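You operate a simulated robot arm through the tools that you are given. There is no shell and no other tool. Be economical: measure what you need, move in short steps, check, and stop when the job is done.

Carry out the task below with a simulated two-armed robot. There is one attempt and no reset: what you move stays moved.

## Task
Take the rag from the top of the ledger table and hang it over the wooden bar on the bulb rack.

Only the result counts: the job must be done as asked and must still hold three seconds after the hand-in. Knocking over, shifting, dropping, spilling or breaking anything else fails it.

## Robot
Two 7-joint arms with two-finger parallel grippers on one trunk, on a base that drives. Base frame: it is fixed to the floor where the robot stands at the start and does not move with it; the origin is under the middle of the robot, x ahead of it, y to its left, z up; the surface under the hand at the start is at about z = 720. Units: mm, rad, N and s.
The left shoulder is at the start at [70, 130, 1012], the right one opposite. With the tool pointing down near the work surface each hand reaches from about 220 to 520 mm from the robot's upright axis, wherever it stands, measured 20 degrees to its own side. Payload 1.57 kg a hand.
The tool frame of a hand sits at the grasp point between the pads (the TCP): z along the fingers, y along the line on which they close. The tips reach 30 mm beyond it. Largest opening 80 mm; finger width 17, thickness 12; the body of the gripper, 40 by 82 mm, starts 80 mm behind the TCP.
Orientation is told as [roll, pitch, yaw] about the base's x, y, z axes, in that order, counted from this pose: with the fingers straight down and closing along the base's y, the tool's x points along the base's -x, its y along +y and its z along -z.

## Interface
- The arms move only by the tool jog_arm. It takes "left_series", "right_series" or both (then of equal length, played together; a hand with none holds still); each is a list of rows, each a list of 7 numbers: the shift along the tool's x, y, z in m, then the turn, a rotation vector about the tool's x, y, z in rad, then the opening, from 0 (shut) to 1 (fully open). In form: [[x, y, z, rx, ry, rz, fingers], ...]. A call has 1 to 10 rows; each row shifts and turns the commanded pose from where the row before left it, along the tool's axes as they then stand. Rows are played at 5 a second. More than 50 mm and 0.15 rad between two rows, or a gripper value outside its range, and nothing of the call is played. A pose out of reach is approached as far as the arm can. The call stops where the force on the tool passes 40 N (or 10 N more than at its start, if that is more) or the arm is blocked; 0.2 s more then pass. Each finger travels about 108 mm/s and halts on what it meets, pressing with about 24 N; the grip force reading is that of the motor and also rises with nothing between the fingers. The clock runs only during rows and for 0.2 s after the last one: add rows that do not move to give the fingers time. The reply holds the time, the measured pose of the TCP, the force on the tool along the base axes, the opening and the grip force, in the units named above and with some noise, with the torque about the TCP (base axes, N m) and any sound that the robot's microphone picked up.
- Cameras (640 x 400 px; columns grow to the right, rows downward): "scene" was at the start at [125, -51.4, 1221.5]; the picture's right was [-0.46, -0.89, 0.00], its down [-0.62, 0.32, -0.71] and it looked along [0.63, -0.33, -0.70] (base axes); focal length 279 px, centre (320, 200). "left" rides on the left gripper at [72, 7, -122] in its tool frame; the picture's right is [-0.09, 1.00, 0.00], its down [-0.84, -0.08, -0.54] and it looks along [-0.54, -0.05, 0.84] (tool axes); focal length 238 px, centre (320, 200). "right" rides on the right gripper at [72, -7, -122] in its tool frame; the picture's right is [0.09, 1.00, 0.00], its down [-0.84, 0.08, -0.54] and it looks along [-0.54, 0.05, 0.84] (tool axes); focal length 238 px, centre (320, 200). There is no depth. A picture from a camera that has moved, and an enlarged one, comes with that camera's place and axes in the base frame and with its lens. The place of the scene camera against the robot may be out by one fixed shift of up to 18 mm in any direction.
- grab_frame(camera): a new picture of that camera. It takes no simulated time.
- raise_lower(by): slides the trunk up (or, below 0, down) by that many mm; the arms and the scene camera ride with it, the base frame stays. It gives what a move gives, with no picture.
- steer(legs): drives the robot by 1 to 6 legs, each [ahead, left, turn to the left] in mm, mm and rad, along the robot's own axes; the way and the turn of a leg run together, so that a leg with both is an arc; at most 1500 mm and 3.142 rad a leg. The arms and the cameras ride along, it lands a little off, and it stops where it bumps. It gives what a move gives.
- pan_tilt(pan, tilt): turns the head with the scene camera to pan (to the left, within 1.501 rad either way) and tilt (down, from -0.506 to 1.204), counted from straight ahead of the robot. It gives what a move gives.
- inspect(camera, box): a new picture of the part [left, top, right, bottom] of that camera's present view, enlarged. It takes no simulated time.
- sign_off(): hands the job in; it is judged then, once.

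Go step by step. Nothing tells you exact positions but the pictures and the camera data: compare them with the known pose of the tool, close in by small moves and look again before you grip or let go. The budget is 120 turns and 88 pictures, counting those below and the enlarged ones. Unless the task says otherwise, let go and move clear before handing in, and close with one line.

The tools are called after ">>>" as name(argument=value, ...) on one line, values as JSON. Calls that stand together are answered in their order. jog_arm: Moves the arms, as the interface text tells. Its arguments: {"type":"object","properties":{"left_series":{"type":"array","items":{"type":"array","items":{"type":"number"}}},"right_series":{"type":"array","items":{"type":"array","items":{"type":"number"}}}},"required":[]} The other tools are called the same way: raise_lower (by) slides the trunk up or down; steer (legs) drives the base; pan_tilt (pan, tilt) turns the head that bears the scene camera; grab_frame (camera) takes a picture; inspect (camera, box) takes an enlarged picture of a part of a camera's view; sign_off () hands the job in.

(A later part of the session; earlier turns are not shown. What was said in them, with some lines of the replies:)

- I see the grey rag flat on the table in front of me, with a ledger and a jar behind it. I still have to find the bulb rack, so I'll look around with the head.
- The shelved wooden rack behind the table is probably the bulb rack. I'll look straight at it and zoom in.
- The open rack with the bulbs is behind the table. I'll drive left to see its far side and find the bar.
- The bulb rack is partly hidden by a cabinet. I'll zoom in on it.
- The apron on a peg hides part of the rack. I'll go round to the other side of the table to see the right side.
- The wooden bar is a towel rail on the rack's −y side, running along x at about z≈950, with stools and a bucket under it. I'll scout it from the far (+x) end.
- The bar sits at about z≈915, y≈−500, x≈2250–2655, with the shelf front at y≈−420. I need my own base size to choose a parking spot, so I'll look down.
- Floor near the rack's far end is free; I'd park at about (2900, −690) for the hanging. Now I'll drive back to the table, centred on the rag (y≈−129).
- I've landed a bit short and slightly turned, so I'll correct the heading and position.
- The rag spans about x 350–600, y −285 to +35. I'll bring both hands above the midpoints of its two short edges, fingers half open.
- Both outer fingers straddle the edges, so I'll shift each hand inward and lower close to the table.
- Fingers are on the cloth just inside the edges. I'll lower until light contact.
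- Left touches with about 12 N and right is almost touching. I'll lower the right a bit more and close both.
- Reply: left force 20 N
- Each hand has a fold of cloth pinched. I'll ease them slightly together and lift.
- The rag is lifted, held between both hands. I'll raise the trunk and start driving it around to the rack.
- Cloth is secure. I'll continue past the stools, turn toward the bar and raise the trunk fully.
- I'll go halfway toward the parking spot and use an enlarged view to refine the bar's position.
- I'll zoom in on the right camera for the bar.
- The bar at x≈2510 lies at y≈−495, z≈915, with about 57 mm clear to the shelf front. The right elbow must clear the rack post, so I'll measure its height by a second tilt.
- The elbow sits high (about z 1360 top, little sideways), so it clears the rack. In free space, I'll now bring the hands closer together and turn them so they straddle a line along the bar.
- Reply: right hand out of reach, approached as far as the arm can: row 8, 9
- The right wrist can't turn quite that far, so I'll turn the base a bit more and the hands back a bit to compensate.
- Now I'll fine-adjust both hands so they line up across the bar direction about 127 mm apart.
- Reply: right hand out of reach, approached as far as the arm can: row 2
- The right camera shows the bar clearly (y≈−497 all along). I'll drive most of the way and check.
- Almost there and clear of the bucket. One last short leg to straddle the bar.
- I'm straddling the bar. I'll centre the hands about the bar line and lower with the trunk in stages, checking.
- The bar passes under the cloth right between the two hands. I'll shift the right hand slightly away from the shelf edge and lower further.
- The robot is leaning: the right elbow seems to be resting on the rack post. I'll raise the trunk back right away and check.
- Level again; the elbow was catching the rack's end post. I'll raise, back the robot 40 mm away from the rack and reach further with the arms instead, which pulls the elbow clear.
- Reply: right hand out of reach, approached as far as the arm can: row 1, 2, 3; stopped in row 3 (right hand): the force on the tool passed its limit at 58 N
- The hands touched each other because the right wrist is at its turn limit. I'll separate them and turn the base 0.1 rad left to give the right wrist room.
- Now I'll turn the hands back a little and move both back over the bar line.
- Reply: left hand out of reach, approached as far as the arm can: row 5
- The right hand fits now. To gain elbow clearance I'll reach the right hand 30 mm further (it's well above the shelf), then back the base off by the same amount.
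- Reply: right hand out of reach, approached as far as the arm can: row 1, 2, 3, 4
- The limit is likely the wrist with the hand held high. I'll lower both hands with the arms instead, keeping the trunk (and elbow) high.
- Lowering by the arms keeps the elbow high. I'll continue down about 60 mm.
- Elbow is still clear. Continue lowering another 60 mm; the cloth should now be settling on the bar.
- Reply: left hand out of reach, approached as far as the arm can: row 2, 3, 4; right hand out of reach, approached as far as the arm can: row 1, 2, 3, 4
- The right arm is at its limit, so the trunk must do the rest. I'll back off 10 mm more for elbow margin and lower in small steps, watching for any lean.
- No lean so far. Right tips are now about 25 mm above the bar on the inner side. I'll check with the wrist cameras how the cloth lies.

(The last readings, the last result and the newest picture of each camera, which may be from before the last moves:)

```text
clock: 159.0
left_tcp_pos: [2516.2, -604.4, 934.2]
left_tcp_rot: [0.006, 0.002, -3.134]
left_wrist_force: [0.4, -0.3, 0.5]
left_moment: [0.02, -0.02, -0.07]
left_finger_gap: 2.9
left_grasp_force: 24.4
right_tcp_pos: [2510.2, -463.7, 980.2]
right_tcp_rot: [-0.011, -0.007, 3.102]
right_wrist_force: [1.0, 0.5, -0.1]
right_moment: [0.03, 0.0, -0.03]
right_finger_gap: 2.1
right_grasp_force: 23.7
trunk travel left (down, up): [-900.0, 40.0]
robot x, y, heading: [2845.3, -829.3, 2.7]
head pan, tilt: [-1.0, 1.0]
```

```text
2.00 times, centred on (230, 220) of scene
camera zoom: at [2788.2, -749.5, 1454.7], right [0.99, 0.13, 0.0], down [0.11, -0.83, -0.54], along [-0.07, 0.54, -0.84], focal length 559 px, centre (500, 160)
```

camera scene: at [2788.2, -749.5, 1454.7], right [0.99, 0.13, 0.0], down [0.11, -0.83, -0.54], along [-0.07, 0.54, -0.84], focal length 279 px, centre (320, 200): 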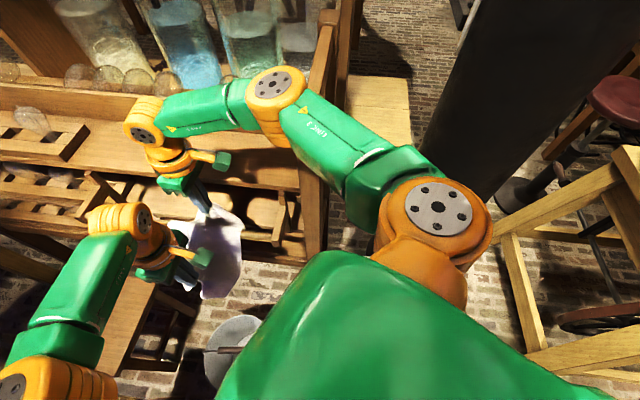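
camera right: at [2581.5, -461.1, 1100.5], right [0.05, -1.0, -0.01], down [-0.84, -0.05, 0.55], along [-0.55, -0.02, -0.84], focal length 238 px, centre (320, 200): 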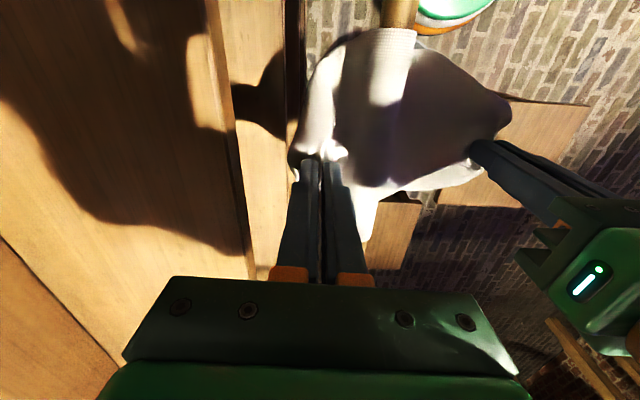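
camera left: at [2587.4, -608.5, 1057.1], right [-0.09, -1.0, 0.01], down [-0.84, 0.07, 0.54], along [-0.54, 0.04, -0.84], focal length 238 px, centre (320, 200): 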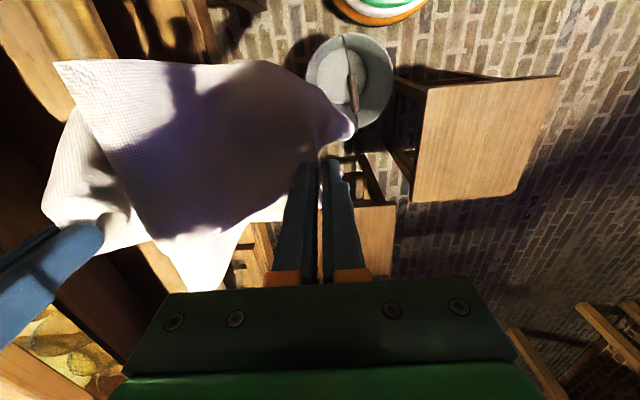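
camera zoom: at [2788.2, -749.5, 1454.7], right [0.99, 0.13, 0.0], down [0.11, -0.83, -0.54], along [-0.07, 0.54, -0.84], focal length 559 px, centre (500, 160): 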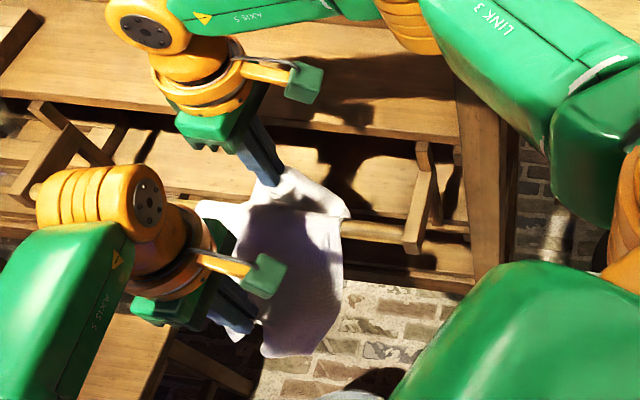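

The cloth is draped over the bar, with its ridge along the bar and flaps on both sides. I'll open the right (inner) hand a little first while the left holds.

>>> jog_arm(right_series=[[0, 0, 0, 0, 0, 0, 0.15], [0, 0, 0, 0, 0, 0, 0.3], [0, 0, 0, 0, 0, 0, 0.3], [0, 0, 0, 0, 0, 0, 0.3], [0, 0, 0, 0, 0, 0, 0.3]])

>>> grab_frame(camera="right")

>>> grab_frame(camera="left")

```text
clock: 160.2
left_tcp_pos: [2517.0, -603.1, 934.3]
left_tcp_rot: [0.006, 0.002, -3.135]
left_wrist_force: [0.0, -1.1, 0.5]
left_moment: [0.04, 0.0, -0.03]
left_finger_gap: 3.1
left_grasp_force: 24.3
right_tcp_pos: [2509.4, -462.6, 979.7]
right_tcp_rot: [-0.012, -0.008, 3.1]
right_wrist_force: [-0.1, -0.4, -0.9]
right_moment: [0.01, 0.02, 0.0]
right_finger_gap: 24.2
right_grasp_force: 0.0
trunk travel left (down, up): [-900.0, 40.0]
robot x, y, heading: [2840.5, -828.9, 2.702]
head pan, tilt: [-1.0, 1.0]
```

```text
25 pictures are left
camera right: at [2581.4, -460.9, 1100.3], right [0.05, -1.0, -0.01], down [-0.84, -0.05, 0.55], along [-0.55, -0.02, -0.84], focal length 238 px, centre (320, 200)
```

right: 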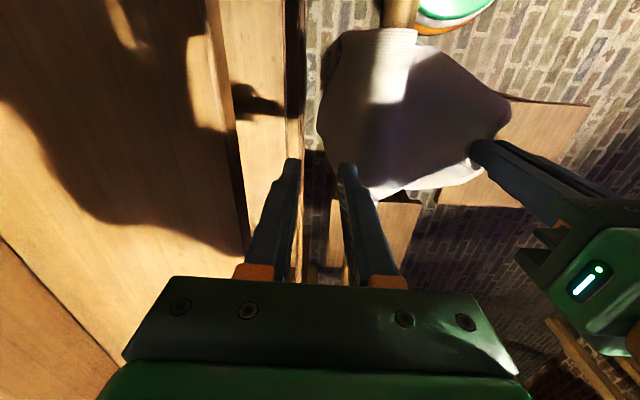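

```text
24 pictures are left
camera left: at [2587.3, -608.3, 1057.0], right [-0.09, -1.0, 0.01], down [-0.84, 0.07, 0.54], along [-0.54, 0.04, -0.84], focal length 238 px, centre (320, 200)
```

left: 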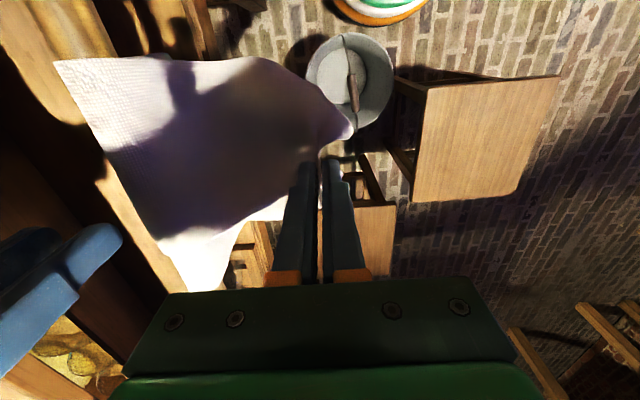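

The inner flap dropped neatly behind the bar. Now I'll release the left (outer) hand.

>>> jog_arm(left_series=[[0, 0, 0, 0, 0, 0, 0.08], [0, 0, 0, 0, 0, 0, 0.2], [0, 0, 0, 0, 0, 0, 0.4], [0, 0, 0, 0, 0, 0, 0.4], [0, 0, 0, 0, 0, 0, 0.4]])

>>> grab_frame(camera="left")

>>> grab_frame(camera="scene")

```text
clock: 161.4
left_tcp_pos: [2516.4, -603.8, 935.0]
left_tcp_rot: [0.004, 0.001, -3.134]
left_wrist_force: [-0.7, -0.2, 0.3]
left_moment: [-0.02, -0.01, -0.01]
left_finger_gap: 32.2
left_grasp_force: 0.0
right_tcp_pos: [2510.4, -464.1, 979.8]
right_tcp_rot: [-0.011, -0.008, 3.102]
right_wrist_force: [0.5, -0.5, 0.1]
right_moment: [-0.02, 0.0, 0.03]
right_finger_gap: 24.4
right_grasp_force: 0.1
trunk travel left (down, up): [-900.0, 40.0]
robot x, y, heading: [2842.0, -825.8, 2.696]
head pan, tilt: [-1.0, 1.0]
```

```text
23 pictures are left
camera left: at [2587.3, -608.3, 1057.0], right [-0.09, -1.0, 0.01], down [-0.84, 0.07, 0.54], along [-0.54, 0.04, -0.84], focal length 238 px, centre (320, 200)
```

left: 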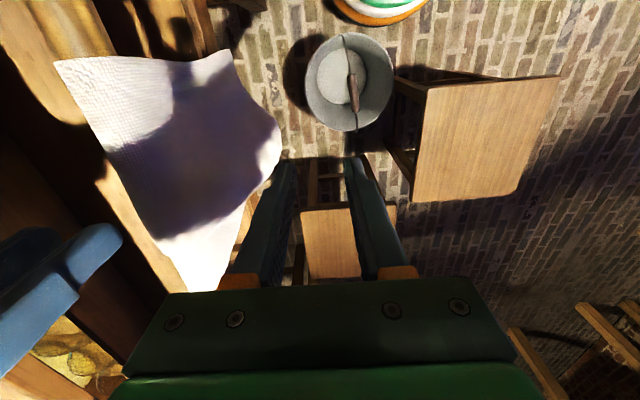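

```text
22 pictures are left
camera scene: at [2788.1, -749.3, 1454.6], right [0.99, 0.13, 0.0], down [0.11, -0.83, -0.54], along [-0.07, 0.54, -0.84], focal length 279 px, centre (320, 200)
```

scene: 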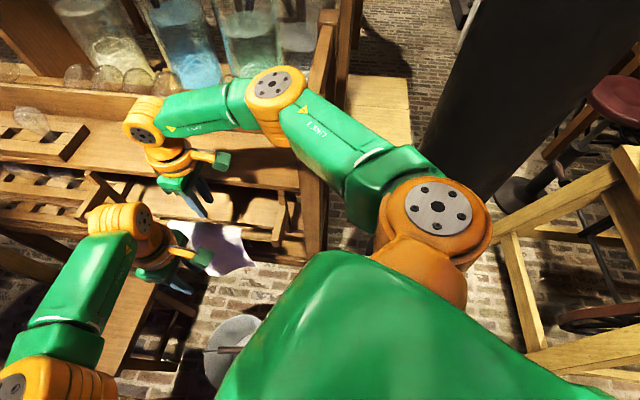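

The rag hangs on the bar on its own. I'll lift both hands straight up and clear, then back away.

>>> raise_lower(by=40)

>>> jog_arm(right_series=[[0, 0, -0.03, 0, 0, 0, 0.3], [0, 0, -0.03, 0, 0, 0, 0.3], [0, 0, -0.03, 0, 0, 0, 0.3], [0, 0, -0.03, 0, 0, 0, 0.3]], left_series=[[0, 0, -0.03, 0, 0, 0, 0.4], [0, 0, -0.03, 0, 0, 0, 0.4], [0, 0, -0.03, 0, 0, 0, 0.4], [0, 0, -0.03, 0, 0, 0, 0.4]])

>>> grab_frame(camera="right")

```text
clock: 162.2
left_tcp_pos: [2515.8, -602.8, 974.9]
left_tcp_rot: [0.004, 0.003, -3.133]
left_wrist_force: [0.1, 0.6, -0.7]
left_moment: [0.01, 0.02, 0.0]
left_finger_gap: 31.9
left_grasp_force: 0.1
right_tcp_pos: [2509.2, -464.4, 1019.8]
right_tcp_rot: [-0.008, -0.006, 3.102]
right_wrist_force: [-0.9, -0.7, -0.1]
right_moment: [0.03, -0.01, 0.0]
right_finger_gap: 24.2
right_grasp_force: 0.0
trunk travel left (down, up): [-940.0, 0.0]
robot x, y, heading: [2839.9, -826.6, 2.704]
head pan, tilt: [-1.0, 1.0]
```

```text
clock: 163.2
left_tcp_pos: [2515.6, -604.3, 1097.1]
left_tcp_rot: [0.004, 0.003, -3.135]
left_wrist_force: [-0.3, 0.0, 0.3]
left_moment: [-0.02, -0.01, -0.05]
left_finger_gap: 32.1
left_grasp_force: 0.0
right_tcp_pos: [2512.5, -464.8, 1138.2]
right_tcp_rot: [-0.012, -0.007, 3.106]
right_wrist_force: [0.4, -0.3, 0.6]
right_moment: [-0.02, 0.03, -0.04]
right_finger_gap: 23.8
right_grasp_force: 0.1
trunk travel left (down, up): [-940.0, 0.0]
robot x, y, heading: [2838.5, -824.0, 2.697]
head pan, tilt: [-1.0, 1.0]
```

```text
21 pictures are left
camera right: at [2583.5, -461.4, 1259.4], right [0.05, -1.0, -0.01], down [-0.84, -0.05, 0.55], along [-0.55, -0.02, -0.84], focal length 238 px, centre (320, 200)
```

right: 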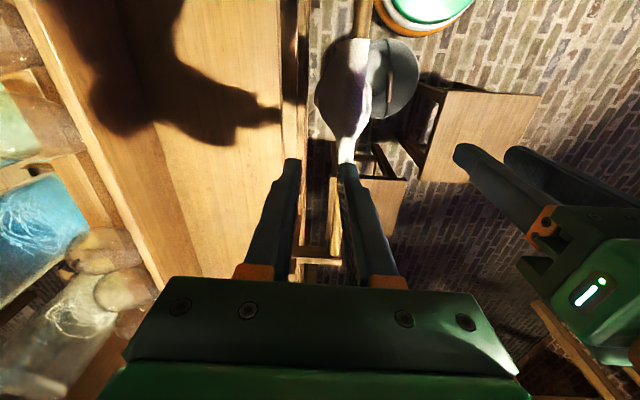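

The rag hangs on both sides. I'll drive back from the rack and check from a distance.

>>> steer(legs=[[-150, 316, 0], [-150, 0, 0]])

>>> pan_tilt(pan=-0.5, tilt=0.6)

>>> grab_frame(camera="scene")

```text
clock: 166.5
left_tcp_pos: [2648.4, -1021.2, 1094.6]
left_tcp_rot: [0.006, 0.005, -3.133]
left_wrist_force: [-0.2, -0.5, -0.6]
left_moment: [0.0, -0.03, -0.03]
left_finger_gap: 31.6
left_grasp_force: 0.0
right_tcp_pos: [2644.6, -880.3, 1136.6]
right_tcp_rot: [-0.009, -0.003, 3.104]
right_wrist_force: [-1.2, 0.6, 0.5]
right_moment: [0.02, -0.01, 0.01]
right_finger_gap: 23.9
right_grasp_force: 0.0
trunk travel left (down, up): [-940.0, 0.0]
robot x, y, heading: [2981.0, -1245.9, 2.697]
head pan, tilt: [-1.0, 1.0]
```

```text
clock: 167.4
left_tcp_pos: [2653.5, -1024.3, 1096.0]
left_tcp_rot: [0.005, 0.002, -3.134]
left_wrist_force: [0.1, -0.4, 0.8]
left_moment: [-0.01, -0.01, -0.01]
left_finger_gap: 31.9
left_grasp_force: 0.0
right_tcp_pos: [2649.1, -883.0, 1137.7]
right_tcp_rot: [-0.01, -0.006, 3.103]
right_wrist_force: [0.1, -0.1, -0.2]
right_moment: [-0.02, 0.05, -0.03]
right_finger_gap: 23.9
right_grasp_force: 0.1
trunk travel left (down, up): [-940.0, 0.0]
robot x, y, heading: [2979.1, -1244.7, 2.698]
head pan, tilt: [-0.499, 0.6]
```

```text
20 pictures are left
camera scene: at [2884.5, -1166.0, 1526.7], right [0.81, 0.59, 0.0], down [0.33, -0.46, -0.82], along [-0.49, 0.67, -0.57], focal length 279 px, centre (320, 200)
```

scene: 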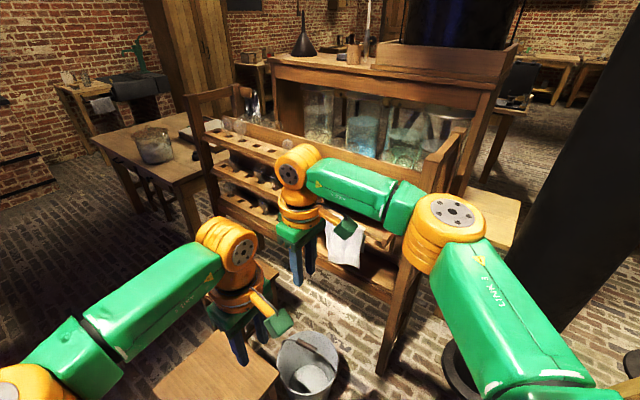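

>>> inspect(camera="scene", box=[290, 180, 430, 300])

>>> inspect(camera="scene", box=[180, 60, 300, 240])

```text
3.33 times, centred on (360, 240) of scene
camera zoom: at [2884.5, -1166.0, 1526.7], right [0.81, 0.59, 0.0], down [0.33, -0.46, -0.82], along [-0.49, 0.67, -0.57], focal length 931 px, centre (187, 67)
```

zoom: 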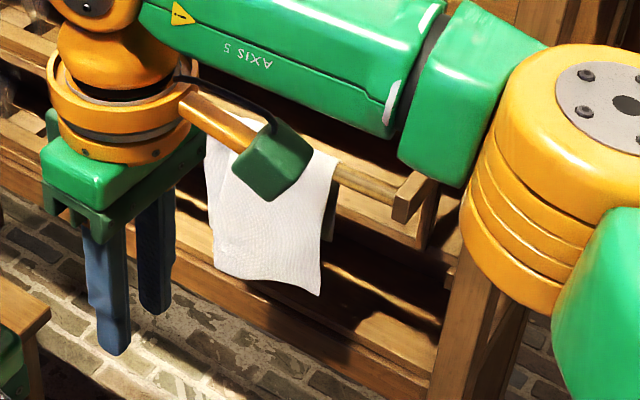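

```text
2.22 times, centred on (240, 150) of scene
camera zoom: at [2884.5, -1166.0, 1526.7], right [0.81, 0.59, 0.0], down [0.33, -0.46, -0.82], along [-0.49, 0.67, -0.57], focal length 621 px, centre (498, 311)
```

zoom: 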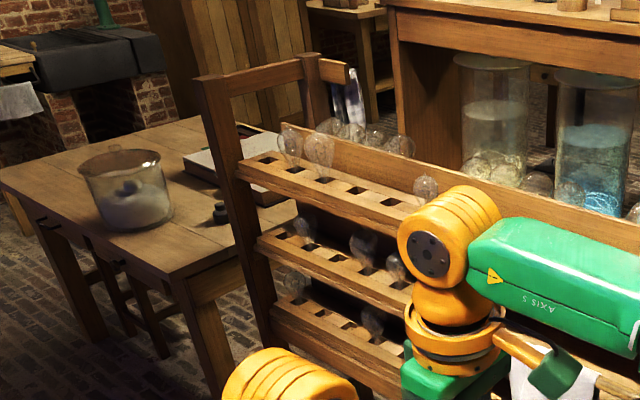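

The rag hangs squarely over the wooden bar with a flap on each side. The bulbs, stools and bucket are undisturbed, and both hands are clear, so I'm handing in.

>>> sign_off()

```text
The job is handed in.
```

The rag is off the ledger table and hangs over the wooden bar on the bulb rack, with a flap on each side and both hands clear. On the way the right elbow briefly pressed on the rack's end post, but the last pictures show nothing knocked over or out of place.
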